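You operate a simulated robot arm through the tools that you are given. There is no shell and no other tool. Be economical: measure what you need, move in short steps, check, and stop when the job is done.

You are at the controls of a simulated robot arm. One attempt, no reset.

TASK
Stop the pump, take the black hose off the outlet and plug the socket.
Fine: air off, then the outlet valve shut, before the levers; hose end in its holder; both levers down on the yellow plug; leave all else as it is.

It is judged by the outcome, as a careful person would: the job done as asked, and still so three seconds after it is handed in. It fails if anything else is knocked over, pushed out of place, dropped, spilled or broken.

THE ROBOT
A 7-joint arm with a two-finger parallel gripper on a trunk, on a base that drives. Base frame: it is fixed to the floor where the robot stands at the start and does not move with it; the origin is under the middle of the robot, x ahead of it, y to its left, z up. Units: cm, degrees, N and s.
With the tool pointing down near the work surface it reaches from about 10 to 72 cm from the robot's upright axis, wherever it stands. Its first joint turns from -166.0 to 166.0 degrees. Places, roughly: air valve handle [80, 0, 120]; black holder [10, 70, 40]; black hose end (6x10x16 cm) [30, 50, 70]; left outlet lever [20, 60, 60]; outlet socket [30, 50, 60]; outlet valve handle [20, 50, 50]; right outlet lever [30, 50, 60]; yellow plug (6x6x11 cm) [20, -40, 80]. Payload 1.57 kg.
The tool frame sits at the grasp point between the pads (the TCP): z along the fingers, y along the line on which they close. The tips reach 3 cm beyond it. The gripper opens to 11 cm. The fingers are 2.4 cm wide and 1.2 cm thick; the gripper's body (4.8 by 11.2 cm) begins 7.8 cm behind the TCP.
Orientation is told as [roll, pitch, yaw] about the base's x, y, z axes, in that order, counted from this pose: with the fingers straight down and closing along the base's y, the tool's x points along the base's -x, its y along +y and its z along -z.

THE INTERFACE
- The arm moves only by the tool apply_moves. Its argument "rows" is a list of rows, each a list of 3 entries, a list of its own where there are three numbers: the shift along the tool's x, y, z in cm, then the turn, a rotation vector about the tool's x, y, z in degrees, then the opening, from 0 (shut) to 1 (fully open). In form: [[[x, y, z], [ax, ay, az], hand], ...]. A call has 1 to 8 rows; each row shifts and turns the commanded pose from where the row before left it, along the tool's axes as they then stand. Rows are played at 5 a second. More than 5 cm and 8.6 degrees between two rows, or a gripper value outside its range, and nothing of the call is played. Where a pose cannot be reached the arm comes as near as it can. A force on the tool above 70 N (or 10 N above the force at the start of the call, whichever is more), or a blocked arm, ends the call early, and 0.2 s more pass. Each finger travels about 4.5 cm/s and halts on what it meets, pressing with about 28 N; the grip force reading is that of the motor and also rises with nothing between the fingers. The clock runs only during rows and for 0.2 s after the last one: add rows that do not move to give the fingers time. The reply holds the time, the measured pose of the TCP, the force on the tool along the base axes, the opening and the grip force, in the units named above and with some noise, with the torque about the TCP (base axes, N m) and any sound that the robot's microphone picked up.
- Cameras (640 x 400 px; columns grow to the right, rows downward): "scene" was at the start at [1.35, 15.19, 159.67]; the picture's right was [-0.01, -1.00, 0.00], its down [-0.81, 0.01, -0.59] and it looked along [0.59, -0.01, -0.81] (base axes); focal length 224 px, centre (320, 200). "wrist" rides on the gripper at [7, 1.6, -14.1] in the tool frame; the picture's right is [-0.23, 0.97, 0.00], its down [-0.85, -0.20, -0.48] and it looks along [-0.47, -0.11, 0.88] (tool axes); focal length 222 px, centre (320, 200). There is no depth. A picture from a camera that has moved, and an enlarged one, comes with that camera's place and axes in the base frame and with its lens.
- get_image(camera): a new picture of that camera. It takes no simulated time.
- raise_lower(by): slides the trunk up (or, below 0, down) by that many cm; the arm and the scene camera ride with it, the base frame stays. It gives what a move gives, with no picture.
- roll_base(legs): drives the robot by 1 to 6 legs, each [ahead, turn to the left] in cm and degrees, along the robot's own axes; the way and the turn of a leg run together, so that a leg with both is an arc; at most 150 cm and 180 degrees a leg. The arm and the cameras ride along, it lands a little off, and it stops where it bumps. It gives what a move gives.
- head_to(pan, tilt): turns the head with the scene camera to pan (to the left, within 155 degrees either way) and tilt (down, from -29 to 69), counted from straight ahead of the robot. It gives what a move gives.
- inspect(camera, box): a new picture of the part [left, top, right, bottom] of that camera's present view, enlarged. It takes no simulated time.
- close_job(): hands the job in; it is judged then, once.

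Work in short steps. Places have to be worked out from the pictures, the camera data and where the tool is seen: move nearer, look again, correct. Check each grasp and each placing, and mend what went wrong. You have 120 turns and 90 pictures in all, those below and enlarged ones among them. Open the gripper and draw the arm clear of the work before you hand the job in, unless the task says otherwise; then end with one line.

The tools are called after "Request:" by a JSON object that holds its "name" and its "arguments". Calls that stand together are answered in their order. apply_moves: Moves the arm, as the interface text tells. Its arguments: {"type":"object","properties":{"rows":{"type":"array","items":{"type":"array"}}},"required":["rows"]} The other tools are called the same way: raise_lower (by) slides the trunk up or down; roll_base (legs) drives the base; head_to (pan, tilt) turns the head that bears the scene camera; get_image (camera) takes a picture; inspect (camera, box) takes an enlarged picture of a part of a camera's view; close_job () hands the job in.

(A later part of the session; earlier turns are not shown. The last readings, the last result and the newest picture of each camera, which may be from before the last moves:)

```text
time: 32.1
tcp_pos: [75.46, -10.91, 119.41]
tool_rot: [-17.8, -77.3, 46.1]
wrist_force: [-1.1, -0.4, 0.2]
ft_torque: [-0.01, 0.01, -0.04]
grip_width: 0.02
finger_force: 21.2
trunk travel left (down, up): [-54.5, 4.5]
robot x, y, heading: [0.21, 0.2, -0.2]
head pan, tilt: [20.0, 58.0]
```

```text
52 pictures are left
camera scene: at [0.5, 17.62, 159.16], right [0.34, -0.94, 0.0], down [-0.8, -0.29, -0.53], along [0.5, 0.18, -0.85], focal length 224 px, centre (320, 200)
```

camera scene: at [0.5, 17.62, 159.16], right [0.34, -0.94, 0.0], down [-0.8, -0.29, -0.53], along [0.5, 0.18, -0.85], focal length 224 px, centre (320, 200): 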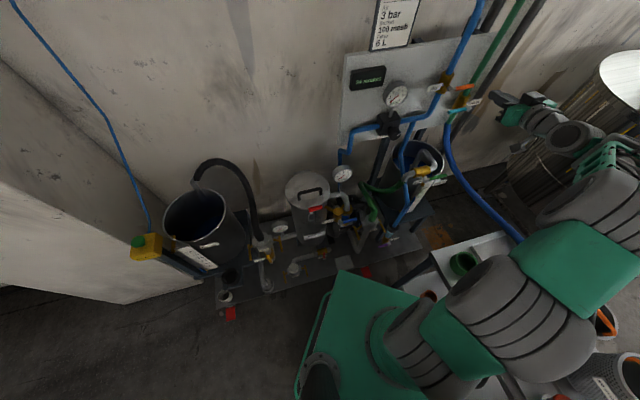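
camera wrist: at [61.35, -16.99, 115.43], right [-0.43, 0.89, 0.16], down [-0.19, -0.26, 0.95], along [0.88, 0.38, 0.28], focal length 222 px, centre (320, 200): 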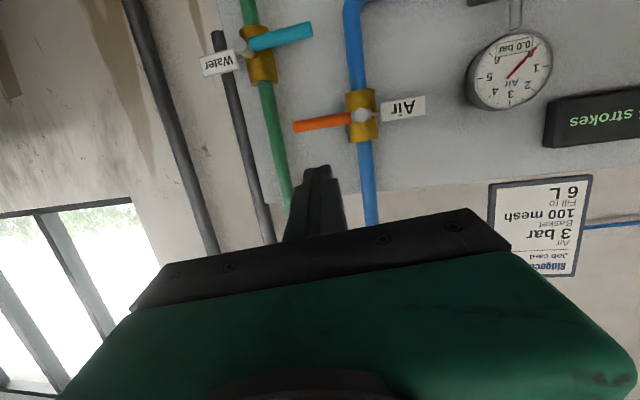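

Air is shut. Now I enlarge the outlet assembly (around pixel 255,255).

Request:
{"name": "inspect", "arguments": {"camera": "scene", "box": [190, 150, 330, 330]}}

Request:
{"name": "inspect", "arguments": {"camera": "scene", "box": [230, 215, 310, 285]}}

```text
2.22 times, centred on (260, 240) of scene
camera zoom: at [0.5, 17.62, 159.16], right [0.34, -0.94, 0.0], down [-0.8, -0.29, -0.53], along [0.5, 0.18, -0.85], focal length 497 px, centre (453, 111)
```

zoom: 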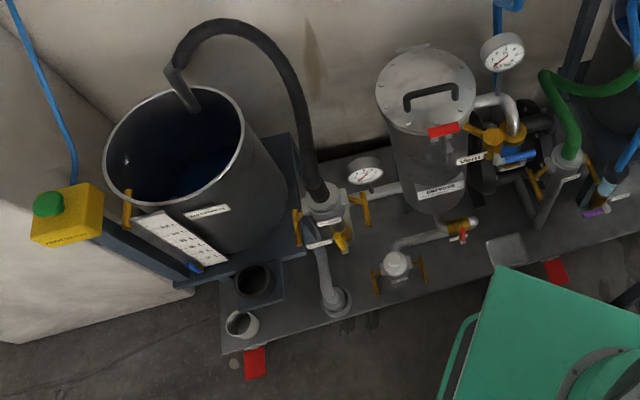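

```text
5.71 times, centred on (270, 250) of scene
camera zoom: at [0.5, 17.62, 159.16], right [0.34, -0.94, 0.0], down [-0.8, -0.29, -0.53], along [0.5, 0.18, -0.85], focal length 1277 px, centre (606, -86)
```

zoom: 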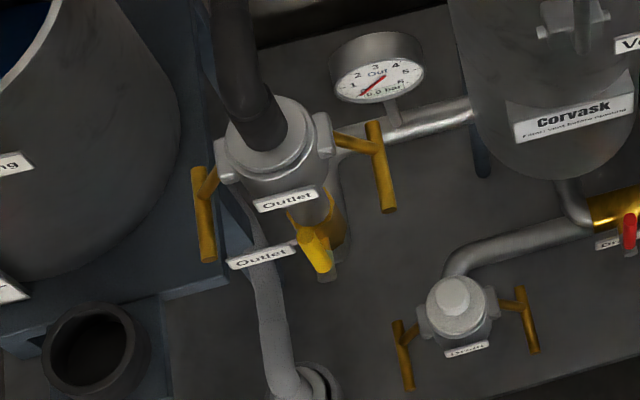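

Air gauge "Out" also reads 0. The outlet has a camlock socket with hose end on top, two ochre T-levers, and a yellow valve handle beneath; black cup holder lower left. I bring the arm back to a tool-down pose before swinging over.

Request:
{"name": "apply_moves", "arguments": {"rows": [[[0, 0, -4], [5, 0, 1], 0], [[0, 0, -4], [5, 0, 1], 0], [[0, 0, -4], [5, 0, 1], 0], [[0, 0, -4], [0, 5, 0], 0], [[-1, 0, -2], [0, 5, 0], 0], [[0, 0, 0], [0, 6, 0], 0], [[0, 0, 0], [0, 6, 0], 0], [[0, 0, 0], [0, 6, 0], 0]]}}

Request:
{"name": "apply_moves", "arguments": {"rows": [[[0, 0, 0], [0, 7, 0], 0], [[0, 0, 0], [0, 7, 0], 0], [[0, 0, 0], [0, 7, 0], 0], [[0, 0, 0], [0, 7, 0], 0], [[0, 0, 0], [0, 7, 0], 0], [[0, 0, 0], [0, 7, 0], 0]]}}

```text
time: 33.9
tcp_pos: [59.23, -16.66, 124.22]
tool_rot: [-6.2, -50.7, 18.0]
wrist_force: [1.3, 0.3, 0.4]
ft_torque: [0.03, 0.01, 0.01]
grip_width: 0.0
finger_force: 21.0
trunk travel left (down, up): [-54.5, 4.5]
robot x, y, heading: [-0.13, 0.15, -0.2]
head pan, tilt: [20.0, 58.0]
```

```text
time: 35.3
tcp_pos: [59.25, -16.6, 124.13]
tool_rot: [-3.8, -8.8, 13.8]
wrist_force: [0.8, 0.3, 0.9]
ft_torque: [-0.02, 0.0, 0.01]
grip_width: 0.0
finger_force: 20.8
trunk travel left (down, up): [-54.5, 4.5]
robot x, y, heading: [-0.41, 0.3, -0.1]
head pan, tilt: [20.0, 58.0]
```

Tool nearly down. I swing left towards the outlet at z≈124.

Request:
{"name": "apply_moves", "arguments": {"rows": [[[0.8, 4.6, 0], [0, 1, 0], 0], [[0.8, 4.6, 0], [0, 1, 0], 0], [[0.8, 4.6, 0], [0, 1, 0], 0], [[0.8, 4.6, 0], [0, 1, 0], 0], [[0.8, 4.6, 0], [0, 1, 0], 0], [[0.8, 4.6, 0], [0, 1, 0], 0], [[0.8, 4.6, 0], [0, 1, 0], 0], [[0.8, 4.6, 0], [0, 1, 0], 0]]}}

Request:
{"name": "get_image", "arguments": {"camera": "wrist"}}

```text
time: 37.1
tcp_pos: [44.71, 17.84, 120.98]
tool_rot: [-4.0, -1.0, 13.3]
wrist_force: [-1.4, -0.6, -0.2]
ft_torque: [0.02, -0.02, -0.03]
grip_width: 0.0
finger_force: 21.5
trunk travel left (down, up): [-54.5, 4.5]
robot x, y, heading: [-0.19, -0.04, -0.1]
head pan, tilt: [20.0, 58.0]
```

```text
49 pictures are left
camera wrist: at [37.02, 18.73, 134.91], right [0.0, 1.0, -0.06], down [0.86, 0.03, 0.5], along [0.51, -0.05, -0.86], focal length 222 px, centre (320, 200)
```

wrist: 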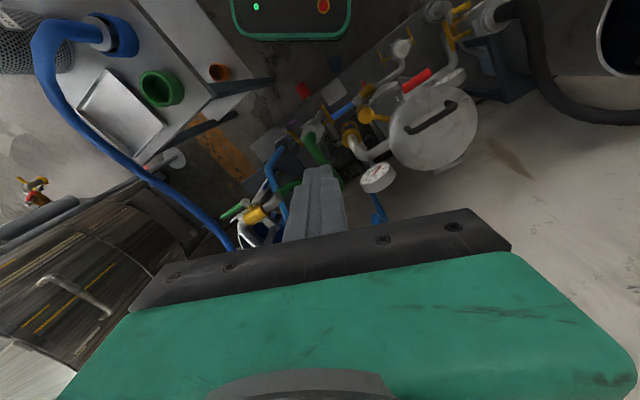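

I move on to about [15,45,121] so the wrist camera looks at the outlet.

Request:
{"name": "apply_moves", "arguments": {"rows": [[[2.8, 4.0, 0], [0, 0, 0], 0], [[2.8, 4.0, 0], [0, 0, 0], 0], [[2.8, 4.0, 0], [0, 0, 0], 0], [[2.8, 4.0, 0], [0, 0, 0], 0], [[2.8, 4.0, 0], [0, 0, 0], 0], [[2.8, 4.0, 0], [0, 0, 0], 0], [[2.8, 4.0, 0], [0, 0, 0], 0], [[2.8, 4.0, 0], [0, 0, 0], 0]]}}

Request:
{"name": "raise_lower", "arguments": {"by": -25}}

Request:
{"name": "get_image", "arguments": {"camera": "wrist"}}

Request:
{"name": "get_image", "arguments": {"camera": "scene"}}

```text
time: 38.9
tcp_pos: [15.23, 43.62, 118.57]
tool_rot: [-4.0, -0.9, 13.2]
wrist_force: [-0.4, 0.7, 0.0]
ft_torque: [-0.01, 0.0, 0.03]
grip_width: 0.02
finger_force: 21.8
trunk travel left (down, up): [-54.5, 4.5]
robot x, y, heading: [-0.12, -0.11, -0.3]
head pan, tilt: [20.0, 58.0]
```

```text
time: 41.5
tcp_pos: [15.43, 43.57, 93.65]
tool_rot: [-3.9, -0.8, 13.4]
wrist_force: [-0.1, 0.2, 0.7]
ft_torque: [0.02, -0.01, 0.01]
grip_width: 0.0
finger_force: 21.7
trunk travel left (down, up): [-29.5, 29.5]
robot x, y, heading: [-0.06, -0.31, 0.0]
head pan, tilt: [20.0, 58.0]
```

```text
48 pictures are left
camera wrist: at [7.77, 44.53, 107.48], right [0.0, 1.0, -0.06], down [0.86, 0.03, 0.51], along [0.51, -0.05, -0.86], focal length 222 px, centre (320, 200)
```

wrist: 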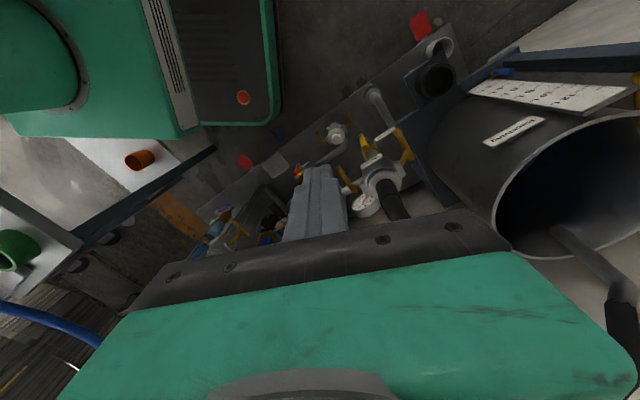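

```text
47 pictures are left
camera scene: at [0.5, 17.64, 134.16], right [0.34, -0.94, 0.0], down [-0.8, -0.29, -0.53], along [0.5, 0.18, -0.85], focal length 224 px, centre (320, 200)
```

scene: 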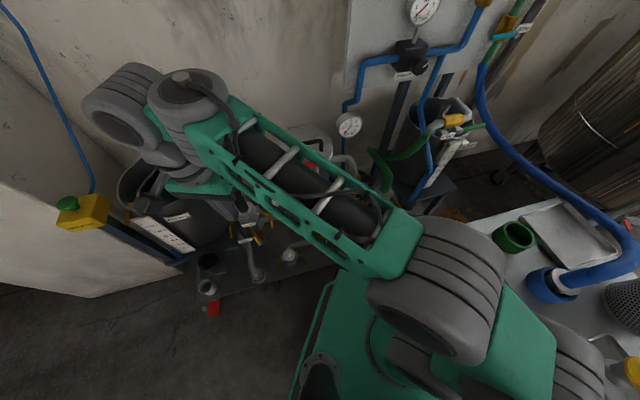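

Both views place the hose end / socket top at ≈[27.5,55.5,65]. I yaw the tool 22° to face the wall squarely and enlarge.

Request:
{"name": "apply_moves", "arguments": {"rows": [[[0, 0, 0], [0, 0, -7.5], 0], [[0, 0, 0], [0, 0, -7.5], 0], [[0, 0, 0], [0, 0, -7.5], 0], [[3, 0, 3], [0, 0, 0], 0], [[3, 2, 3], [0, 0, 0], 0]]}}

Request:
{"name": "inspect", "arguments": {"camera": "wrist", "box": [260, 40, 480, 240]}}

```text
time: 42.7
tcp_pos: [9.54, 41.32, 87.42]
tool_rot: [-4.0, 0.7, 35.8]
wrist_force: [-0.2, 0.3, -0.8]
ft_torque: [-0.01, 0.0, 0.01]
grip_width: 0.04
finger_force: 21.3
trunk travel left (down, up): [-29.5, 29.5]
robot x, y, heading: [-0.48, -0.08, -0.1]
head pan, tilt: [20.0, 58.0]
```

```text
2.00 times, centred on (370, 140) of wrist
camera zoom: at [2.46, 39.55, 101.52], right [-0.38, 0.92, -0.07], down [0.8, 0.37, 0.48], along [0.47, 0.13, -0.87], focal length 444 px, centre (220, 320)
```

zoom: 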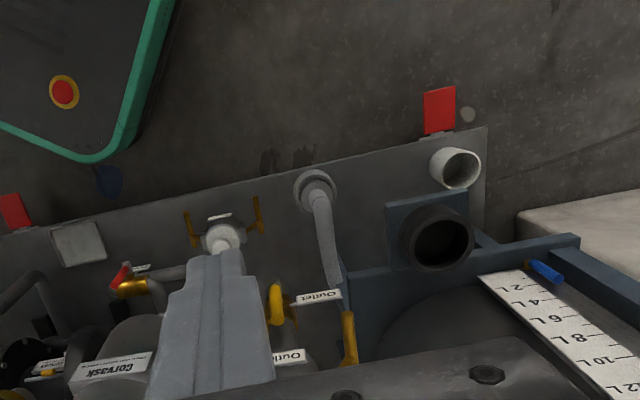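

The tool hides it; I pitch up so the camera looks more horizontally.

Request:
{"name": "apply_moves", "arguments": {"rows": [[[0, 0, 0], [0, -6, 0], 0], [[0, 0, 0], [0, -6, 0], 0], [[0, 0, 0], [0, -6, 0], 0], [[0, 0, 0], [0, -6, 0], 0], [[0, 0, 0], [0, -6, 0], 0], [[0, 0, 0], [0, -6, 0], 0]]}}

Request:
{"name": "get_image", "arguments": {"camera": "wrist"}}

```text
time: 44.1
tcp_pos: [7.17, 42.67, 95.44]
tool_rot: [-4.4, -28.0, 37.9]
wrist_force: [-0.5, -0.1, 0.5]
ft_torque: [-0.01, 0.0, -0.01]
grip_width: 0.01
finger_force: 21.1
out of reach, approached as far as the arm can: row 3, 4, 5, 6
trunk travel left (down, up): [-29.5, 29.5]
robot x, y, heading: [0.09, -0.05, 0.1]
head pan, tilt: [20.0, 58.0]
```

```text
45 pictures are left
camera wrist: at [-4.53, 37.16, 104.42], right [-0.41, 0.91, 0.04], down [0.51, 0.19, 0.84], along [0.75, 0.36, -0.55], focal length 222 px, centre (320, 200)
```

wrist: 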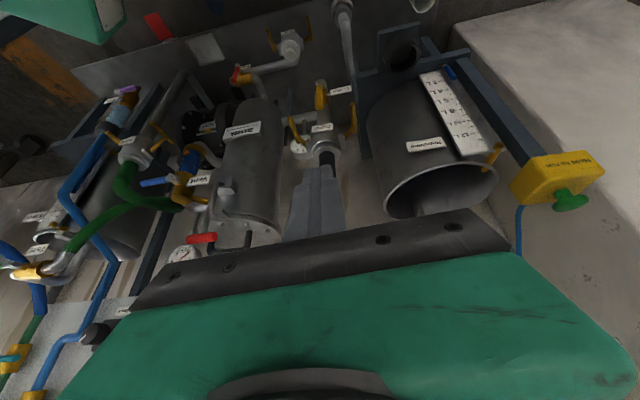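

Request:
{"name": "inspect", "arguments": {"camera": "wrist", "box": [270, 60, 380, 180]}}

```text
3.33 times, centred on (325, 120) of wrist
camera zoom: at [-4.53, 37.16, 104.42], right [-0.41, 0.91, 0.04], down [0.51, 0.19, 0.84], along [0.75, 0.36, -0.55], focal length 740 px, centre (303, 467)
```

zoom: 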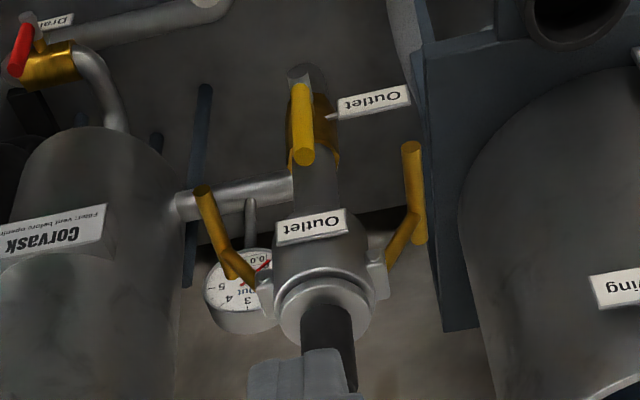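

Lever T-bars hang down (locked). The outlet valve handle points up (open), pivot ≈[23.6,52.4,48], tip ≈[23.2,51.6,58]. I descend in front of it to about [12,46,70], still pitched.

Request:
{"name": "apply_moves", "arguments": {"rows": [[[1.1, 0, 4.1], [0, 0, 0], 0], [[1.1, 0, 4.1], [0, 0, 0], 0], [[1.1, 0, 4.1], [0, 0, 0], 0], [[1.1, 0, 4.1], [0, 0, 0], 0], [[1.1, 0, 4.1], [0, 0, 0], 0], [[1.1, 0, 4.1], [0, 0, 0], 0]]}}

Request:
{"name": "apply_moves", "arguments": {"rows": [[[0, 0, 0], [0, -6, 0], 0], [[0, 0, 0], [0, -6, 0], 0], [[0, 0, 0], [0, -6, 0], 0], [[0, 0, 0], [0, -6, 0], 0]]}}

Request:
{"name": "get_image", "arguments": {"camera": "wrist"}}

Request:
{"name": "get_image", "arguments": {"camera": "scene"}}

```text
time: 45.5
tcp_pos: [7.18, 42.74, 95.45]
tool_rot: [-4.4, -27.9, 37.9]
wrist_force: [-0.6, 0.3, 0.1]
ft_torque: [0.04, 0.0, 0.01]
grip_width: 0.01
finger_force: 21.3
out of reach, approached as far as the arm can: row 1, 2, 3, 4, 5, 6
trunk travel left (down, up): [-29.5, 29.5]
robot x, y, heading: [0.24, 0.05, 0.0]
head pan, tilt: [20.0, 58.0]
```

```text
time: 46.5
tcp_pos: [7.15, 42.75, 95.29]
tool_rot: [-4.3, -28.0, 38.0]
wrist_force: [0.5, 0.7, 0.1]
ft_torque: [0.0, -0.02, -0.03]
grip_width: 0.02
finger_force: 21.2
out of reach, approached as far as the arm can: row 1, 2, 3, 4
trunk travel left (down, up): [-29.5, 29.5]
robot x, y, heading: [0.44, 0.06, -0.0]
head pan, tilt: [20.0, 58.0]
```

```text
43 pictures are left
camera wrist: at [-4.52, 37.19, 104.4], right [-0.41, 0.91, 0.04], down [0.51, 0.2, 0.84], along [0.75, 0.36, -0.55], focal length 222 px, centre (320, 200)
```

wrist: 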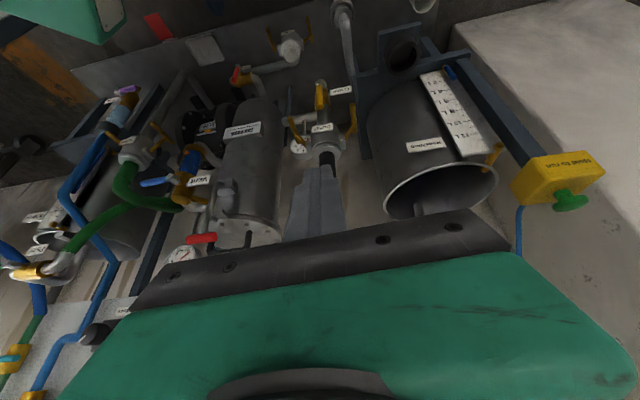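

```text
42 pictures are left
camera scene: at [0.49, 17.64, 134.16], right [0.34, -0.94, 0.0], down [-0.8, -0.29, -0.53], along [0.5, 0.18, -0.85], focal length 224 px, centre (320, 200)
```

scene: 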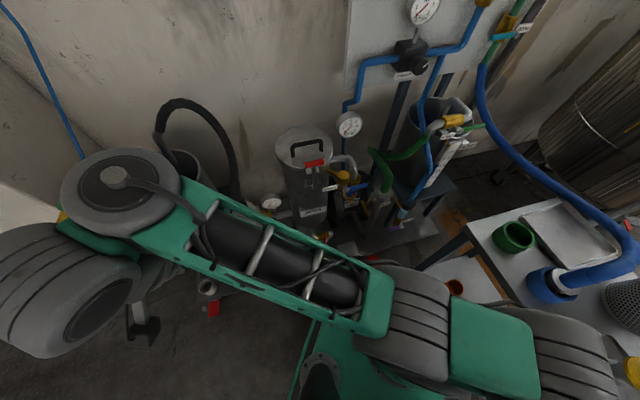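

Stuck at the limit as before; I pitch back down, descend, then pitch at the lower height.

Request:
{"name": "apply_moves", "arguments": {"rows": [[[0, 0, 0], [0, 7, 0], 0], [[0, 0, 0], [0, 7, 0], 0], [[0, 0, 0], [0, 5, 0], 0], [[0, 0, 4], [0, 0, 0], 0], [[0, 0, 4], [0, 0, 0], 0], [[0, 0, 4], [0, 0, 0], 0], [[0, 0, 4], [0, 0, 0], 0]]}}

```text
time: 48.1
tcp_pos: [9.13, 44.04, 84.18]
tool_rot: [-4.2, -8.6, 36.4]
wrist_force: [-0.4, 0.7, -1.7]
ft_torque: [-0.01, -0.03, -0.01]
grip_width: 0.04
finger_force: 21.2
out of reach, approached as far as the arm can: row 6, 7
trunk travel left (down, up): [-29.5, 29.5]
robot x, y, heading: [-0.36, -0.13, 0.2]
head pan, tilt: [20.0, 58.0]
```

I'll use the trunk for the descent instead. First position at ~[16.7,51,84] with a modest -20° pitch.

Request:
{"name": "apply_moves", "arguments": {"rows": [[[-3.4, 0.4, 0.5], [0, 0, 0], 0], [[-3.4, 0.4, 0.5], [0, 0, 0], 0], [[-3.4, 0.4, 0.5], [0, 0, 0], 0], [[0, 0, 0], [4, -4, 0], 0], [[0, 0, 0], [0, -4, 0], 0], [[0, 0, 0], [0, -4, 0], 0]]}}

```text
time: 49.5
tcp_pos: [15.31, 53.31, 90.27]
tool_rot: [-9.0, -20.2, 37.8]
wrist_force: [0.0, -0.5, -0.4]
ft_torque: [-0.01, 0.04, 0.03]
grip_width: 0.02
finger_force: 21.4
out of reach, approached as far as the arm can: row 1, 4, 5, 6
trunk travel left (down, up): [-29.5, 29.5]
robot x, y, heading: [0.01, 0.06, 0.2]
head pan, tilt: [20.0, 58.0]
```

The arm's awkward here: the wrist works well only if the tool yaw exceeds the arm's azimuth. I'd better reposition the base to face the wall near [-16,46]. I raise the trunk for clearance and look at the floor left and behind.

Request:
{"name": "raise_lower", "arguments": {"by": 20}}

Request:
{"name": "head_to", "arguments": {"pan": 85, "tilt": 52}}

Request:
{"name": "get_image", "arguments": {"camera": "scene"}}

Request:
{"name": "head_to", "arguments": {"pan": 150, "tilt": 52}}

Request:
{"name": "get_image", "arguments": {"camera": "scene"}}

```text
time: 51.6
tcp_pos: [15.34, 53.41, 110.28]
tool_rot: [-8.9, -20.1, 38.0]
wrist_force: [-0.1, -0.4, 0.2]
ft_torque: [-0.01, -0.01, -0.01]
grip_width: 0.0
finger_force: 21.7
trunk travel left (down, up): [-49.5, 9.5]
robot x, y, heading: [-0.16, -0.17, 0.1]
head pan, tilt: [20.0, 58.0]
```

```text
time: 53.0
tcp_pos: [15.28, 53.33, 110.34]
tool_rot: [-8.9, -20.0, 38.1]
wrist_force: [-0.2, 0.0, -0.2]
ft_torque: [-0.02, -0.02, 0.01]
grip_width: 0.0
finger_force: 21.8
trunk travel left (down, up): [-49.5, 9.5]
robot x, y, heading: [-0.13, -0.11, -0.1]
head pan, tilt: [85.0, 52.0]
```

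```text
41 pictures are left
camera scene: at [-5.32, 22.78, 154.91], right [1.0, -0.09, 0.0], down [-0.07, -0.79, -0.62], along [0.05, 0.61, -0.79], focal length 224 px, centre (320, 200)
```

scene: 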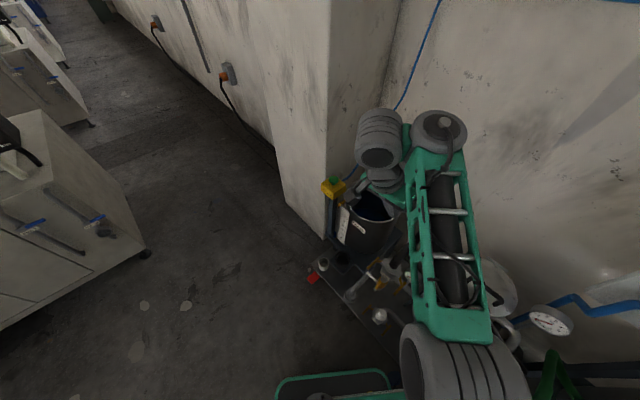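

```text
time: 54.4
tcp_pos: [15.27, 53.39, 110.35]
tool_rot: [-8.8, -20.1, 38.0]
wrist_force: [0.9, 0.0, 0.3]
ft_torque: [0.01, 0.01, 0.0]
grip_width: 0.0
finger_force: 21.1
trunk travel left (down, up): [-49.5, 9.5]
robot x, y, heading: [-0.07, -0.09, 0.1]
head pan, tilt: [150.0, 52.0]
```

```text
40 pictures are left
camera scene: at [-12.48, 19.06, 154.91], right [0.5, 0.87, 0.0], down [0.68, -0.39, -0.62], along [-0.53, 0.31, -0.79], focal length 224 px, centre (320, 200)
```

scene: 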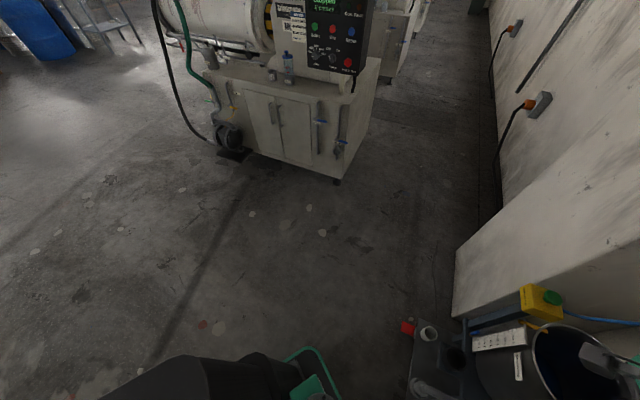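

Plenty of free floor. Before driving I bring the arm round to the robot's front, tool down.

Request:
{"name": "apply_moves", "arguments": {"rows": [[[0, 0, -1], [-3, 6, 0], 0], [[0, -3, -1], [-3, 6, 0], 0], [[0, -4.5, 0], [-3, 6, 0], 0], [[0, -4.5, 0], [0, 2, 4], 0], [[0, -4.5, 0], [0, 0, 5], 0], [[0, -4.5, 0], [0, 0, 5], 0], [[0, -4.5, 0], [0, 0, 5], 0], [[0, -4.5, 0], [0, 0, 5], 0]]}}

Request:
{"name": "apply_moves", "arguments": {"rows": [[[0, -4.5, 0], [0, 0, 0], 0], [[0, -4.5, 0], [0, 0, 0], 0], [[0, -4.5, 0], [0, 0, 0], 0], [[0, -4.5, 0], [0, 0, 0], 0]]}}

```text
time: 56.2
tcp_pos: [29.42, 27.22, 112.49]
tool_rot: [0.5, 0.0, 12.6]
wrist_force: [-0.1, 0.6, -0.2]
ft_torque: [-0.02, 0.05, 0.02]
grip_width: 0.0
finger_force: 21.2
trunk travel left (down, up): [-49.5, 9.5]
robot x, y, heading: [0.1, -0.11, 0.2]
head pan, tilt: [150.0, 52.0]
```

```text
time: 57.3
tcp_pos: [31.73, 13.61, 111.34]
tool_rot: [0.5, 1.9, 21.2]
wrist_force: [0.0, 0.4, -0.5]
ft_torque: [0.03, 0.01, 0.0]
grip_width: 0.02
finger_force: 21.3
trunk travel left (down, up): [-49.5, 9.5]
robot x, y, heading: [-0.04, -0.07, 0.2]
head pan, tilt: [150.0, 52.0]
stopped in row 4: the arm was blocked; the commanded pose is now the measured one
```

Good enough (elbow near its limit). Now drive: back 25, turn left 90, ahead 40, turn right 55.

Request:
{"name": "roll_base", "arguments": {"legs": [[-25, 0], [0, 90], [40, 0], [0, -55]]}}

Request:
{"name": "head_to", "arguments": {"pan": 0, "tilt": 55}}

Request:
{"name": "get_image", "arguments": {"camera": "scene"}}

```text
time: 67.5
tcp_pos: [-7.25, 69.14, 111.47]
tool_rot: [0.5, 1.8, 56.2]
wrist_force: [-0.1, 0.1, 0.2]
ft_torque: [0.01, 0.02, -0.02]
grip_width: 0.02
finger_force: 21.6
trunk travel left (down, up): [-49.5, 9.5]
robot x, y, heading: [-25.16, 40.04, 35.1]
head pan, tilt: [150.0, 52.0]
```

```text
time: 69.9
tcp_pos: [-7.35, 69.26, 111.46]
tool_rot: [0.5, 2.1, 56.3]
wrist_force: [-0.1, 0.9, 0.3]
ft_torque: [-0.03, 0.01, -0.03]
grip_width: 0.0
finger_force: 21.6
trunk travel left (down, up): [-49.5, 9.5]
robot x, y, heading: [-25.27, 39.62, 35.4]
head pan, tilt: [0.0, 55.0]
```

```text
39 pictures are left
camera scene: at [-33.13, 53.03, 154.53], right [0.58, -0.82, 0.0], down [-0.67, -0.47, -0.57], along [0.47, 0.33, -0.82], focal length 224 px, centre (320, 200)
```

scene: 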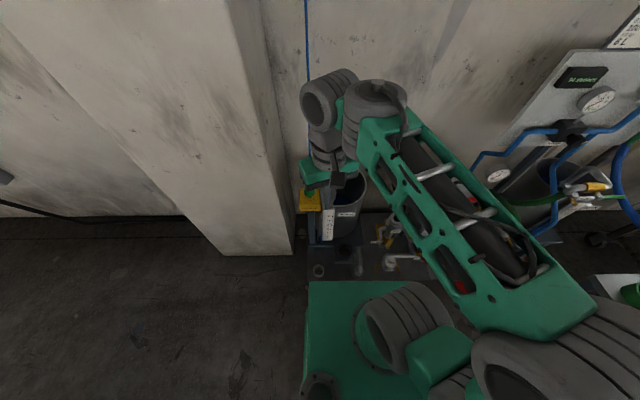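

Now facing the wall squarely at robot pose (-25.2,39.8,35°). In the robot's frame the outlet handle is at ≈(47,-18). I move the arm out and across to (40,-14).

Request:
{"name": "apply_moves", "arguments": {"rows": [[[-4, -1.5, 0], [0, 0, 0], 0], [[-4, -1.5, 0], [0, 0, 4], 0], [[-0.5, -4.5, 0], [0, 0, 4], 0], [[0, -4.5, 0], [0, 0, 4], 0], [[0, -4.5, 0], [0, 0, 4], 0], [[0, -4.5, 0], [0, 0, 4], 0], [[0, -4.5, 0], [0, 0, 0], 0], [[0, -3, 0], [0, 0, 0], 0]]}}

Request:
{"name": "apply_moves", "arguments": {"rows": [[[0, 0, 0], [0, -6, 0], 0], [[0, 0, 0], [0, -6, 0], 0], [[0, 0, 0], [0, -6, 0], 0], [[0, 0, 0], [0, -6, 0], 0], [[0, 0, 0], [0, -6, 0], 0], [[0, 0, 0], [0, -6, 0], 0], [[0, 0, 0], [0, -6, 0], 0]]}}

Request:
{"name": "get_image", "arguments": {"camera": "scene"}}

```text
time: 71.7
tcp_pos: [17.38, 56.28, 111.19]
tool_rot: [-0.1, 1.8, 36.3]
wrist_force: [-0.2, 0.5, -0.3]
ft_torque: [0.0, 0.02, -0.02]
grip_width: 0.01
finger_force: 21.9
trunk travel left (down, up): [-49.5, 9.5]
robot x, y, heading: [-25.04, 39.66, 35.1]
head pan, tilt: [0.0, 55.0]
```

```text
time: 73.3
tcp_pos: [17.43, 56.3, 111.19]
tool_rot: [-0.2, -40.3, 36.4]
wrist_force: [-0.3, 0.5, -0.9]
ft_torque: [0.0, -0.02, 0.02]
grip_width: 0.01
finger_force: 21.0
trunk travel left (down, up): [-49.5, 9.5]
robot x, y, heading: [-25.31, 39.68, 35.2]
head pan, tilt: [0.0, 55.0]
```

```text
38 pictures are left
camera scene: at [-33.14, 53.03, 154.53], right [0.58, -0.82, 0.0], down [-0.67, -0.47, -0.57], along [0.47, 0.33, -0.82], focal length 224 px, centre (320, 200)
```

scene: 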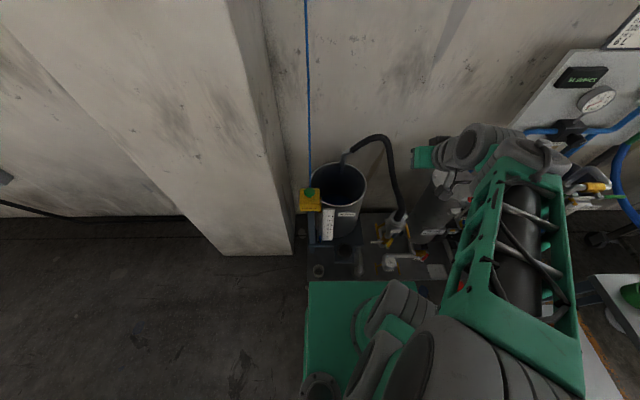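

Smooth now. I back off 5 cm and lower the trunk by 30, then look with the wrist camera.

Request:
{"name": "apply_moves", "arguments": {"rows": [[[3.8, 0, -3.2], [0, 0, 0], 0]]}}

Request:
{"name": "raise_lower", "arguments": {"by": -30}}

Request:
{"name": "get_image", "arguments": {"camera": "wrist"}}

Request:
{"name": "get_image", "arguments": {"camera": "scene"}}

```text
time: 73.8
tcp_pos: [9.16, 62.09, 108.35]
tool_rot: [4.2, -37.1, 49.5]
wrist_force: [0.5, -0.6, 0.4]
ft_torque: [0.03, 0.0, -0.03]
grip_width: 0.0
finger_force: 21.1
trunk travel left (down, up): [-49.5, 9.5]
robot x, y, heading: [-25.2, 39.77, 35.2]
head pan, tilt: [0.0, 55.0]
stopped in row 1: the arm was blocked; the commanded pose is now the measured one
```

```text
time: 76.8
tcp_pos: [9.08, 62.04, 77.93]
tool_rot: [4.6, -36.8, 49.1]
wrist_force: [-0.5, 0.0, -0.4]
ft_torque: [-0.01, -0.02, -0.02]
grip_width: 0.0
finger_force: 21.4
trunk travel left (down, up): [-19.5, 39.5]
robot x, y, heading: [-25.09, 39.56, 35.3]
head pan, tilt: [0.0, 55.0]
```

```text
37 pictures are left
camera wrist: at [-0.46, 51.73, 85.24], right [-0.64, 0.74, 0.2], down [0.45, 0.16, 0.88], along [0.62, 0.66, -0.43], focal length 222 px, centre (320, 200)
```

wrist: 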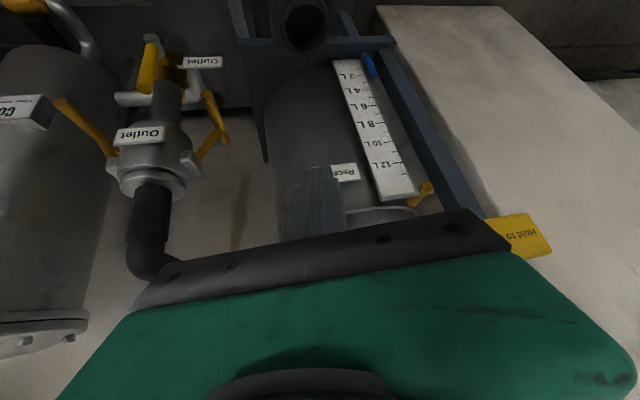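

```text
36 pictures are left
camera scene: at [-33.13, 53.03, 124.53], right [0.58, -0.82, 0.0], down [-0.67, -0.47, -0.57], along [0.47, 0.33, -0.82], focal length 224 px, centre (320, 200)
```

scene: 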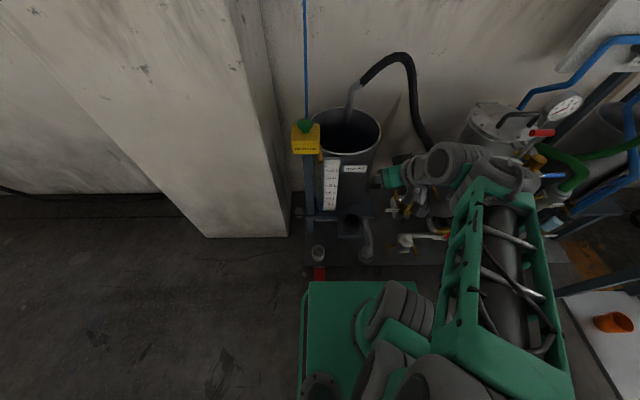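

The outlet is clear in view: T-bars are horizontal (along the wall normal) at z≈61, ±7 cm beside the socket axis; socket top ≈[27.5,55,67]. The arm is cramped here, so I back the base 12 cm for better reach.

Request:
{"name": "roll_base", "arguments": {"legs": [[-12, 0]]}}

Request:
{"name": "apply_moves", "arguments": {"rows": [[[-3, -2, 2.4], [0, 0, 0], 0], [[-3, -2, 2.4], [0, 0, 2], 0], [[-3, -3, 2.4], [3, 0, 2], 0], [[-3, -3, 2.4], [3, 0, 2], 0]]}}

```text
time: 78.0
tcp_pos: [-0.58, 55.13, 78.16]
tool_rot: [4.5, -36.8, 49.1]
wrist_force: [0.0, 0.1, -0.6]
ft_torque: [0.0, -0.01, 0.01]
grip_width: 0.0
finger_force: 21.2
trunk travel left (down, up): [-19.5, 39.5]
robot x, y, heading: [-35.39, 33.3, 35.1]
head pan, tilt: [0.0, 55.0]
```

```text
time: 79.0
tcp_pos: [16.83, 60.4, 76.77]
tool_rot: [2.9, -36.1, 41.7]
wrist_force: [-0.3, -0.4, 0.9]
ft_torque: [0.01, -0.02, 0.01]
grip_width: 0.0
finger_force: 21.2
trunk travel left (down, up): [-19.5, 39.5]
robot x, y, heading: [-34.93, 32.56, 35.0]
head pan, tilt: [0.0, 55.0]
```

Works freely. I retreat 8 cm from the wall and pitch up further to ~-65°.

Request:
{"name": "apply_moves", "arguments": {"rows": [[[3.2, 0, -2.4], [0, 0, 0], 0], [[3.2, 0, -2.4], [0, 0, 0], 0], [[0, -1, 0], [0, -6, 2], 0], [[0, -1, 0], [0, -6, 2], 0], [[0, 0, 0], [0, -6, 2], 0], [[0, 0, 0], [0, -6, 0], 0], [[0, 0, 0], [0, -5, 0], 0]]}}

Request:
{"name": "raise_lower", "arguments": {"by": -10}}

Request:
{"name": "get_image", "arguments": {"camera": "wrist"}}

```text
time: 80.7
tcp_pos: [12.32, 53.5, 76.86]
tool_rot: [15.3, -64.2, 25.4]
wrist_force: [0.3, 0.6, 0.0]
ft_torque: [0.0, 0.03, 0.0]
grip_width: 0.0
finger_force: 20.8
trunk travel left (down, up): [-19.5, 39.5]
robot x, y, heading: [-34.94, 32.93, 35.1]
head pan, tilt: [0.0, 55.0]
```

```text
time: 82.0
tcp_pos: [12.27, 53.39, 66.77]
tool_rot: [15.2, -64.1, 25.5]
wrist_force: [-0.3, 0.0, -0.4]
ft_torque: [0.0, 0.03, -0.01]
grip_width: 0.01
finger_force: 21.7
trunk travel left (down, up): [-9.5, 49.5]
robot x, y, heading: [-35.08, 33.26, 35.4]
head pan, tilt: [0.0, 55.0]
```

```text
35 pictures are left
camera wrist: at [-0.96, 44.87, 66.65], right [-0.52, 0.79, 0.32], down [0.14, -0.29, 0.95], along [0.84, 0.54, 0.04], focal length 222 px, centre (320, 200)
```

wrist: 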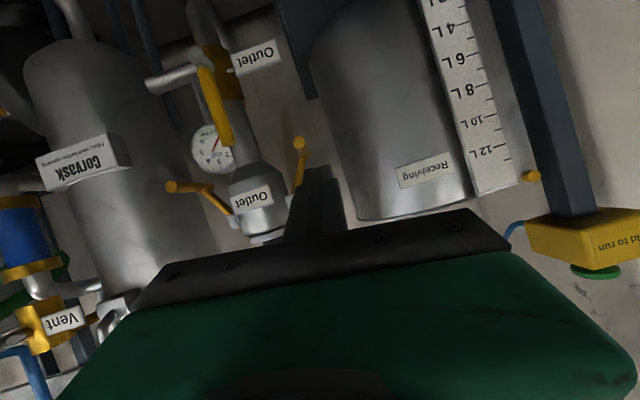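

Handle: [23.3,51.7], z 51–58.3; lever bars ±7 cm to the sides at z 61 confirmed. I move down in front, to the left of the valve handle.

Request:
{"name": "apply_moves", "arguments": {"rows": [[[2.9, -2.0, 1.2], [0, 0, 0], 0], [[2.9, -2.0, 1.2], [0, 0, 0], 0], [[2.9, -2.0, 1.2], [0, 0, 0], 0]]}}

Request:
{"name": "get_image", "arguments": {"camera": "wrist"}}

```text
time: 82.8
tcp_pos: [14.95, 49.37, 56.76]
tool_rot: [15.1, -64.1, 25.5]
wrist_force: [0.7, -0.2, -1.0]
ft_torque: [-0.04, -0.03, -0.01]
grip_width: 0.01
finger_force: 21.5
trunk travel left (down, up): [-9.5, 49.5]
robot x, y, heading: [-35.22, 32.96, 35.2]
head pan, tilt: [0.0, 55.0]
```

```text
34 pictures are left
camera wrist: at [1.7, 40.83, 56.55], right [-0.52, 0.79, 0.32], down [0.14, -0.29, 0.95], along [0.84, 0.54, 0.04], focal length 222 px, centre (320, 200)
```

wrist: 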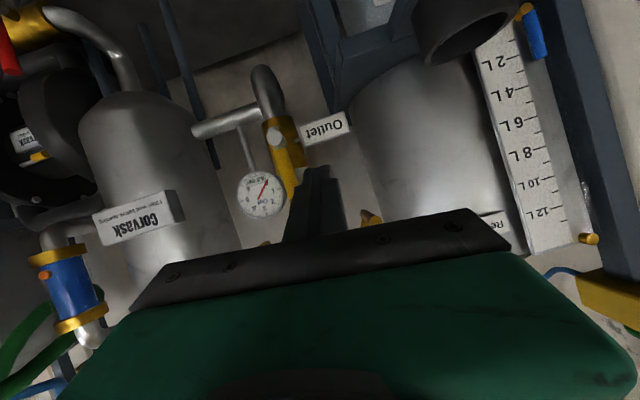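

Finger is left of the handle. Advance 6.2 cm, then push right along an arc.

Request:
{"name": "apply_moves", "arguments": {"rows": [[[-1.35, -0.2, 2.8], [0, 0, 0], 0], [[-1.35, -0.2, 2.8], [0, 0, 0], 0], [[0, -1, 0], [0, 0, 0], 0], [[0, -1, 0], [0, 0, 0], 0], [[0, -1, 0], [0, 0, 0], 0]]}}

Request:
{"name": "get_image", "arguments": {"camera": "wrist"}}

```text
time: 84.0
tcp_pos: [22.12, 50.7, 56.44]
tool_rot: [15.2, -64.2, 25.5]
wrist_force: [-0.7, 1.2, 2.7]
ft_torque: [0.0, 0.01, 0.03]
grip_width: 0.02
finger_force: 21.2
trunk travel left (down, up): [-9.5, 49.5]
robot x, y, heading: [-35.01, 33.0, 35.4]
head pan, tilt: [0.0, 55.0]
```

```text
33 pictures are left
camera wrist: at [8.78, 42.15, 56.26], right [-0.52, 0.79, 0.32], down [0.14, -0.29, 0.95], along [0.84, 0.54, 0.04], focal length 222 px, centre (320, 200)
```

wrist: 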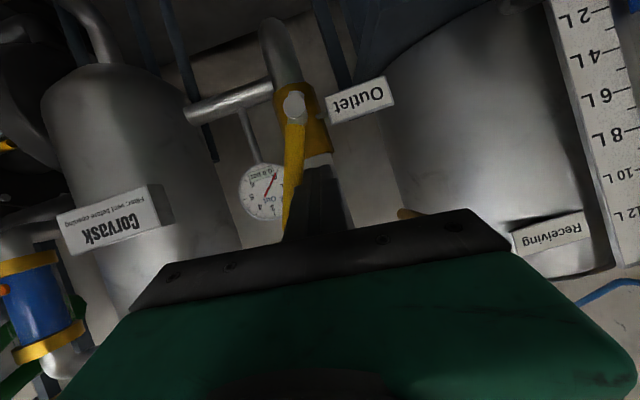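

It turns right. I continue the arc down to horizontal.

Request:
{"name": "apply_moves", "arguments": {"rows": [[[-0.1, -1.2, 0], [0, 0, 0], 0], [[0.2, -1.2, 0.1], [0, 0, 0], 0], [[0.4, -1.0, 0.2], [0, 0, 0], 0], [[0.5, -0.8, 0.3], [0, 0, 0], 0], [[0.6, -0.5, 0.4], [0, 0, 0], 0], [[0.6, -0.3, 0.4], [0, 0, 0], 0]]}}

Request:
{"name": "get_image", "arguments": {"camera": "wrist"}}

```text
time: 85.4
tcp_pos: [25.23, 47.11, 53.35]
tool_rot: [15.0, -64.3, 25.4]
wrist_force: [1.3, -1.1, -0.1]
ft_torque: [-0.06, -0.01, 0.0]
grip_width: 0.0
finger_force: 21.4
trunk travel left (down, up): [-9.5, 49.5]
robot x, y, heading: [-34.69, 32.9, 34.9]
head pan, tilt: [0.0, 55.0]
```

```text
32 pictures are left
camera wrist: at [11.98, 38.66, 53.16], right [-0.52, 0.79, 0.31], down [0.14, -0.28, 0.95], along [0.84, 0.54, 0.04], focal length 222 px, centre (320, 200)
```

wrist: 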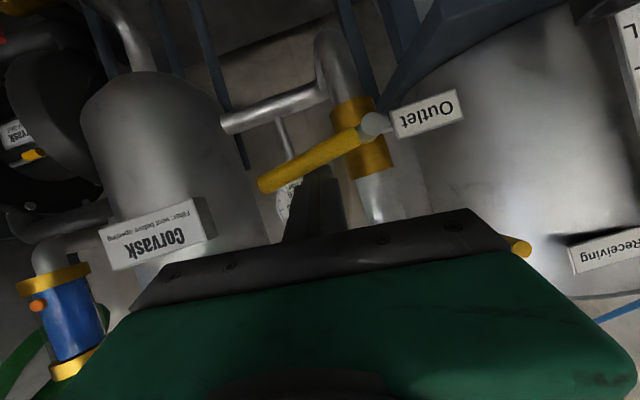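

About 10° remains. I push down another ~1.2 cm watching the force.

Request:
{"name": "apply_moves", "arguments": {"rows": [[[0.5, 0, 0.25], [0, 0, 0], 0], [[0.5, 0, 0.25], [0, 0, 0], 0], [[0.4, 0, 0.2], [0, 0, 0], 0]]}}

Request:
{"name": "get_image", "arguments": {"camera": "wrist"}}

```text
time: 86.2
tcp_pos: [25.22, 47.53, 52.25]
tool_rot: [14.9, -64.7, 25.8]
wrist_force: [0.9, 0.0, 24.3]
ft_torque: [0.15, -0.12, 0.14]
grip_width: 0.0
finger_force: 21.1
trunk travel left (down, up): [-9.5, 49.5]
robot x, y, heading: [-34.97, 33.05, 35.2]
head pan, tilt: [0.0, 55.0]
```

```text
31 pictures are left
camera wrist: at [11.99, 38.87, 51.96], right [-0.53, 0.79, 0.31], down [0.13, -0.29, 0.95], along [0.84, 0.54, 0.05], focal length 222 px, centre (320, 200)
```

wrist: 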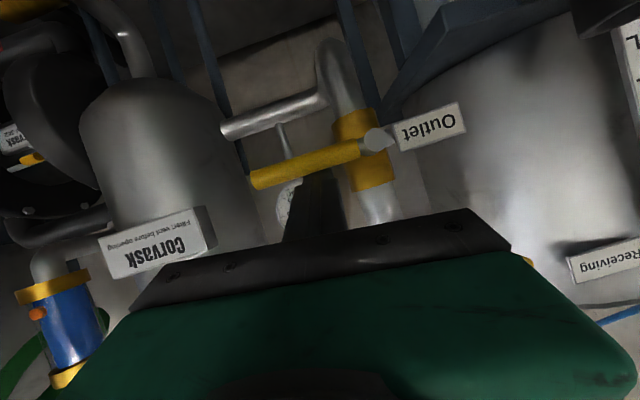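

Outlet valve is shut, at its stop (24 N). I back off and pitch to nearly horizontal for the levers.

Request:
{"name": "apply_moves", "arguments": {"rows": [[[-0.6, 0, 0], [0, 0, 0], 0], [[2, 0.3, -4], [0, 0, 0], 0], [[2, 0.3, -4], [0, 0, 0], 0], [[0, 0, 0], [0, -7, 0], 0], [[0, 0, 0], [0, -7, 0], 0], [[0, 0, 0], [0, -6, 0], 0]]}}

Request:
{"name": "get_image", "arguments": {"camera": "wrist"}}

```text
time: 87.6
tcp_pos: [18.08, 42.39, 52.16]
tool_rot: [53.0, -81.8, -13.7]
wrist_force: [0.8, 0.2, 0.8]
ft_torque: [-0.01, 0.02, -0.03]
grip_width: 0.01
finger_force: 20.9
trunk travel left (down, up): [-9.5, 49.5]
robot x, y, heading: [-35.19, 32.76, 35.3]
head pan, tilt: [0.0, 55.0]
```

```text
30 pictures are left
camera wrist: at [5.22, 34.99, 46.63], right [-0.58, 0.74, 0.34], down [-0.12, -0.49, 0.86], along [0.81, 0.46, 0.37], focal length 222 px, centre (320, 200)
```

wrist: 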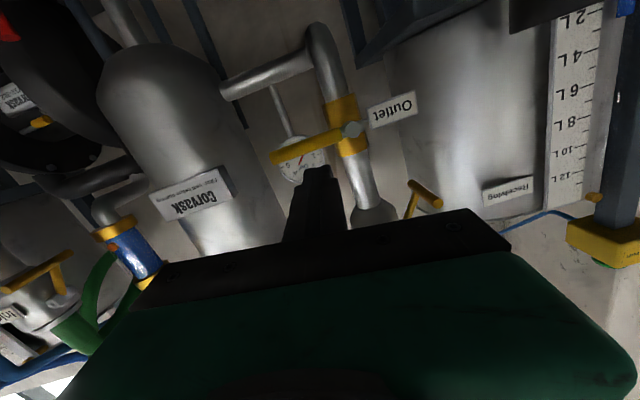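

Valve confirmed shut. Now the right lever: I raise to z≈60.5 inside the right T-bar (y_r≈-21.8), look, then advance.

Request:
{"name": "apply_moves", "arguments": {"rows": [[[-4.1, 0.95, -0.3], [0, 0, 0], 0], [[-4.1, 0.95, -0.3], [0, 0, 0], 0], [[-0.3, -0.2, 4], [0, 0, 0], 0]]}}

Request:
{"name": "get_image", "arguments": {"camera": "wrist"}}

```text
time: 88.4
tcp_pos: [20.87, 45.53, 60.44]
tool_rot: [52.8, -81.7, -13.2]
wrist_force: [-0.1, -0.1, -0.6]
ft_torque: [0.03, 0.02, 0.01]
grip_width: 0.02
finger_force: 21.4
trunk travel left (down, up): [-9.5, 49.5]
robot x, y, heading: [-35.13, 32.81, 35.3]
head pan, tilt: [0.0, 55.0]
```

```text
29 pictures are left
camera wrist: at [8.02, 38.24, 54.92], right [-0.58, 0.74, 0.34], down [-0.12, -0.49, 0.87], along [0.81, 0.46, 0.37], focal length 222 px, centre (320, 200)
```

wrist: 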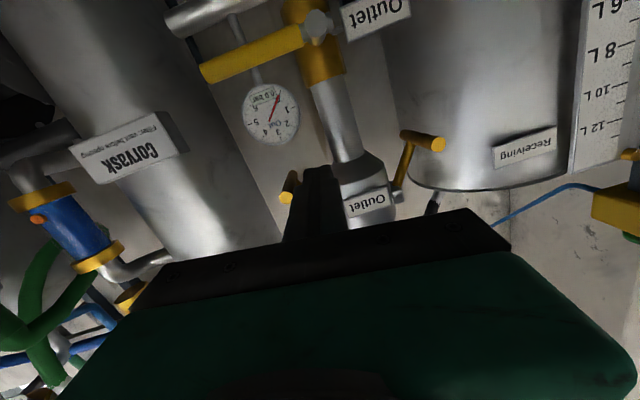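

The right bar is just outside the finger. I advance 4.3 cm and swing it outward-up along its arc.

Request:
{"name": "apply_moves", "arguments": {"rows": [[[-0.3, -0.2, 4.3], [0, 0, 0], 0], [[-0.2, -1.9, -0.1], [0, 0, 0], 0], [[-0.57, -1.04, -0.1], [0, 0, 0], 0], [[-0.57, -1.04, -0.1], [0, 0, 0], 0], [[-0.93, -0.69, -0.1], [0, 0, 0], 0], [[-0.93, -0.69, -0.1], [0, 0, 0], 0]]}}

Request:
{"name": "get_image", "arguments": {"camera": "wrist"}}

```text
time: 89.8
tcp_pos: [27.74, 43.57, 62.97]
tool_rot: [52.5, -81.7, -13.3]
wrist_force: [-0.5, 1.0, -1.2]
ft_torque: [-0.02, 0.07, 0.07]
grip_width: 0.0
finger_force: 21.5
trunk travel left (down, up): [-9.5, 49.5]
robot x, y, heading: [-34.84, 32.75, 35.5]
head pan, tilt: [0.0, 55.0]
```

```text
28 pictures are left
camera wrist: at [14.87, 36.16, 57.47], right [-0.58, 0.74, 0.34], down [-0.12, -0.49, 0.87], along [0.81, 0.46, 0.37], focal length 222 px, centre (320, 200)
```

wrist: 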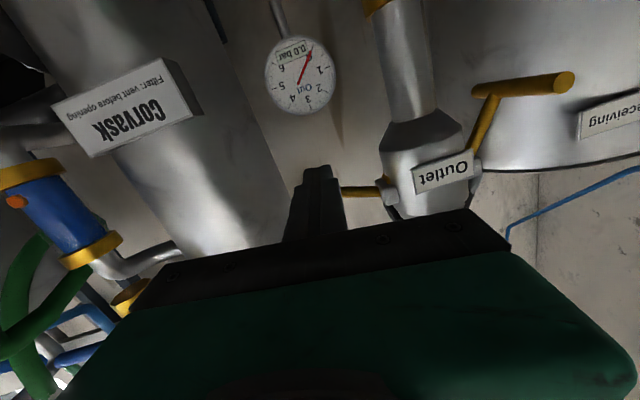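

Lever is swinging up (≈70°). Continue the arc upward.

Request:
{"name": "apply_moves", "arguments": {"rows": [[[-1.0, -0.39, -0.1], [0, 0, 0], 0], [[-1.0, -0.39, -0.1], [0, 0, 0], 0], [[-1.1, -0.02, -0.1], [0, 0, 0], 0], [[-1.1, -0.02, -0.1], [0, 0, 0], 0], [[-1.01, 0.37, -0.07], [0, 0, 0], 0], [[-1.01, 0.37, -0.07], [0, 0, 0], 0], [[-0.83, 0.7, 0], [0, 0, 0], 0]]}}

Request:
{"name": "get_image", "arguments": {"camera": "wrist"}}

Request:
{"name": "inspect", "arguments": {"camera": "scene", "box": [340, 120, 520, 280]}}

```text
time: 91.1
tcp_pos: [28.08, 42.56, 66.3]
tool_rot: [47.9, -79.2, -8.9]
wrist_force: [2.1, -4.6, -21.6]
ft_torque: [0.03, -0.01, -0.13]
grip_width: 0.02
finger_force: 21.3
trunk travel left (down, up): [-9.5, 49.5]
robot x, y, heading: [-34.9, 32.96, 35.0]
head pan, tilt: [0.0, 55.0]
stopped in row 6: the force on the tool passed its limit at 76 N (the readings are from after the stop); the commanded pose is now the measured one
```

```text
27 pictures are left
camera wrist: at [14.95, 35.21, 61.41], right [-0.56, 0.75, 0.36], down [-0.09, -0.48, 0.87], along [0.83, 0.45, 0.33], focal length 222 px, centre (320, 200)
```

wrist: 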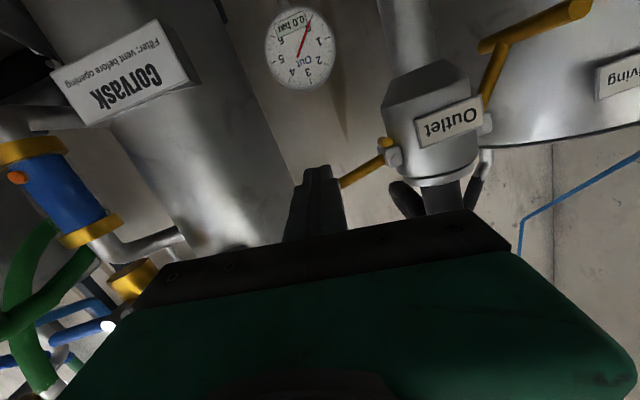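

```text
2.50 times, centred on (430, 200) of scene
camera zoom: at [-42.75, 46.11, 114.57], right [0.57, -0.82, 0.0], down [-0.67, -0.47, -0.57], along [0.47, 0.33, -0.82], focal length 559 px, centre (45, 200)
```

zoom: 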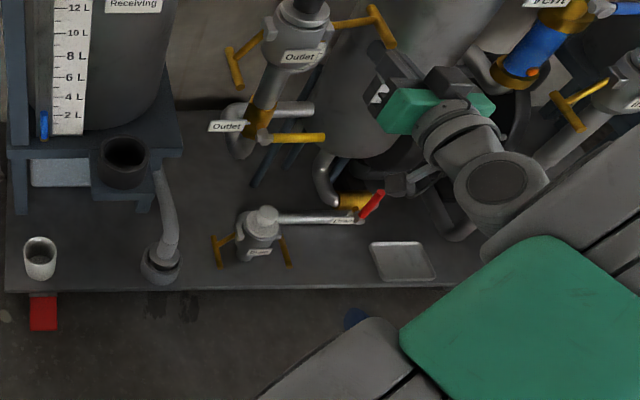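

Right lever is out at its stop (open, horizontal). I back off, level the tool, and go to the inside of the left bar.

Request:
{"name": "apply_moves", "arguments": {"rows": [[[0.8, 0, 0], [0, 0, 0], 0], [[0, 0, -4], [0, 0, -4], 0], [[0, 0, -2], [0, 0, -4], 0], [[1.5, 3.6, 0], [0, 0, 0], 0], [[1.5, 3.6, 0], [0, 0, 0], 0], [[1.5, 3.6, 0], [0, 0, 0], 0], [[1.5, 3.6, 0], [0, 0, 0], 0]]}}

Request:
{"name": "get_image", "arguments": {"camera": "wrist"}}

```text
time: 92.7
tcp_pos: [13.53, 49.37, 60.89]
tool_rot: [-3.8, -83.3, 43.3]
wrist_force: [-0.8, 1.0, -0.3]
ft_torque: [0.0, -0.02, -0.02]
grip_width: 0.01
finger_force: 21.4
trunk travel left (down, up): [-9.5, 49.5]
robot x, y, heading: [-34.63, 32.93, 35.1]
head pan, tilt: [0.0, 55.0]
```

```text
25 pictures are left
camera wrist: at [1.09, 41.31, 55.54], right [-0.6, 0.77, 0.22], down [-0.17, -0.39, 0.91], along [0.78, 0.51, 0.36], focal length 222 px, centre (320, 200)
```

wrist: 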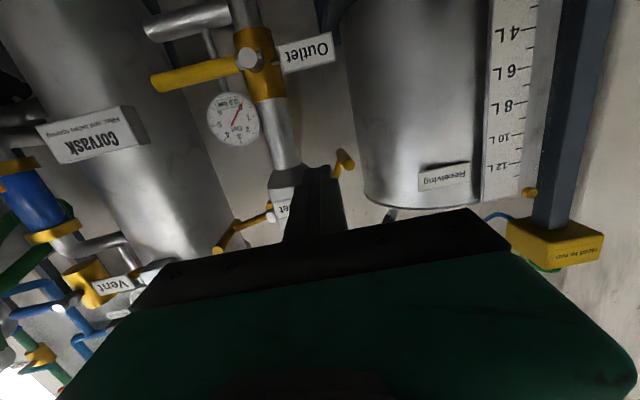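

Finger is inside the left bar. Advance 8.3 cm and swing it outward-up similarly.

Request:
{"name": "apply_moves", "arguments": {"rows": [[[-0.5, -0.2, 4.15], [0, 0, 0], 0], [[-0.4, -0.2, 4.15], [0, 0, 0], 0], [[0, 1.4, -0.1], [0, 0, 0], 0], [[-0.45, 1.1, -0.05], [0, 0, 0], 0], [[-0.45, 1.1, -0.05], [0, 0, 0], 0], [[-0.85, 0.8, 0], [0, 0, 0], 0], [[-0.85, 0.8, 0], [0, 0, 0], 0], [[-0.95, 0.5, 0], [0, 0, 0], 0]]}}

Request:
{"name": "apply_moves", "arguments": {"rows": [[[-0.9, 0.4, 0], [0, 0, 0], 0], [[-0.6, 0.1, 0], [0, 0, 0], 0], [[-0.5, 0, 0], [0, 0, 0], 0]]}}

Request:
{"name": "get_image", "arguments": {"camera": "wrist"}}

```text
time: 94.5
tcp_pos: [16.86, 59.03, 64.2]
tool_rot: [-2.9, -83.4, 42.4]
wrist_force: [-0.3, -0.9, -0.9]
ft_torque: [-0.01, -0.02, 0.01]
grip_width: 0.0
finger_force: 21.5
trunk travel left (down, up): [-9.5, 49.5]
robot x, y, heading: [-34.99, 32.91, 35.0]
head pan, tilt: [0.0, 55.0]
```

```text
time: 95.3
tcp_pos: [16.72, 59.56, 66.02]
tool_rot: [-2.6, -83.4, 42.2]
wrist_force: [-0.8, -1.8, -3.6]
ft_torque: [0.05, -0.01, -0.03]
grip_width: 0.0
finger_force: 21.6
trunk travel left (down, up): [-9.5, 49.5]
robot x, y, heading: [-34.8, 32.89, 35.1]
head pan, tilt: [0.0, 55.0]
```

```text
24 pictures are left
camera wrist: at [4.25, 51.52, 60.78], right [-0.6, 0.77, 0.22], down [-0.17, -0.39, 0.91], along [0.78, 0.51, 0.36], focal length 222 px, centre (320, 200)
```

wrist: 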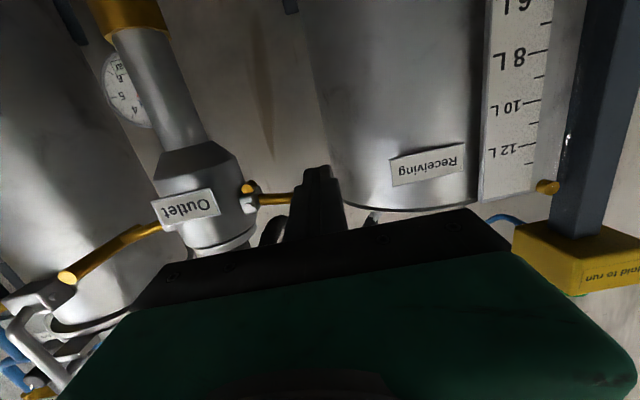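

Left lever is about horizontal-plus. I push a bit further to feel the stop.

Request:
{"name": "apply_moves", "arguments": {"rows": [[[-0.5, 0, 0], [0, 0, 0], 0], [[-0.5, -0.1, 0], [0, 0, 0], 0]]}}

```text
time: 95.9
tcp_pos: [16.79, 59.67, 66.17]
tool_rot: [-0.2, -82.3, 39.7]
wrist_force: [-10.3, -6.8, -40.4]
ft_torque: [0.37, -0.31, 0.05]
grip_width: 0.0
finger_force: 21.3
trunk travel left (down, up): [-9.5, 49.5]
robot x, y, heading: [-35.0, 32.93, 35.2]
head pan, tilt: [0.0, 55.0]
```

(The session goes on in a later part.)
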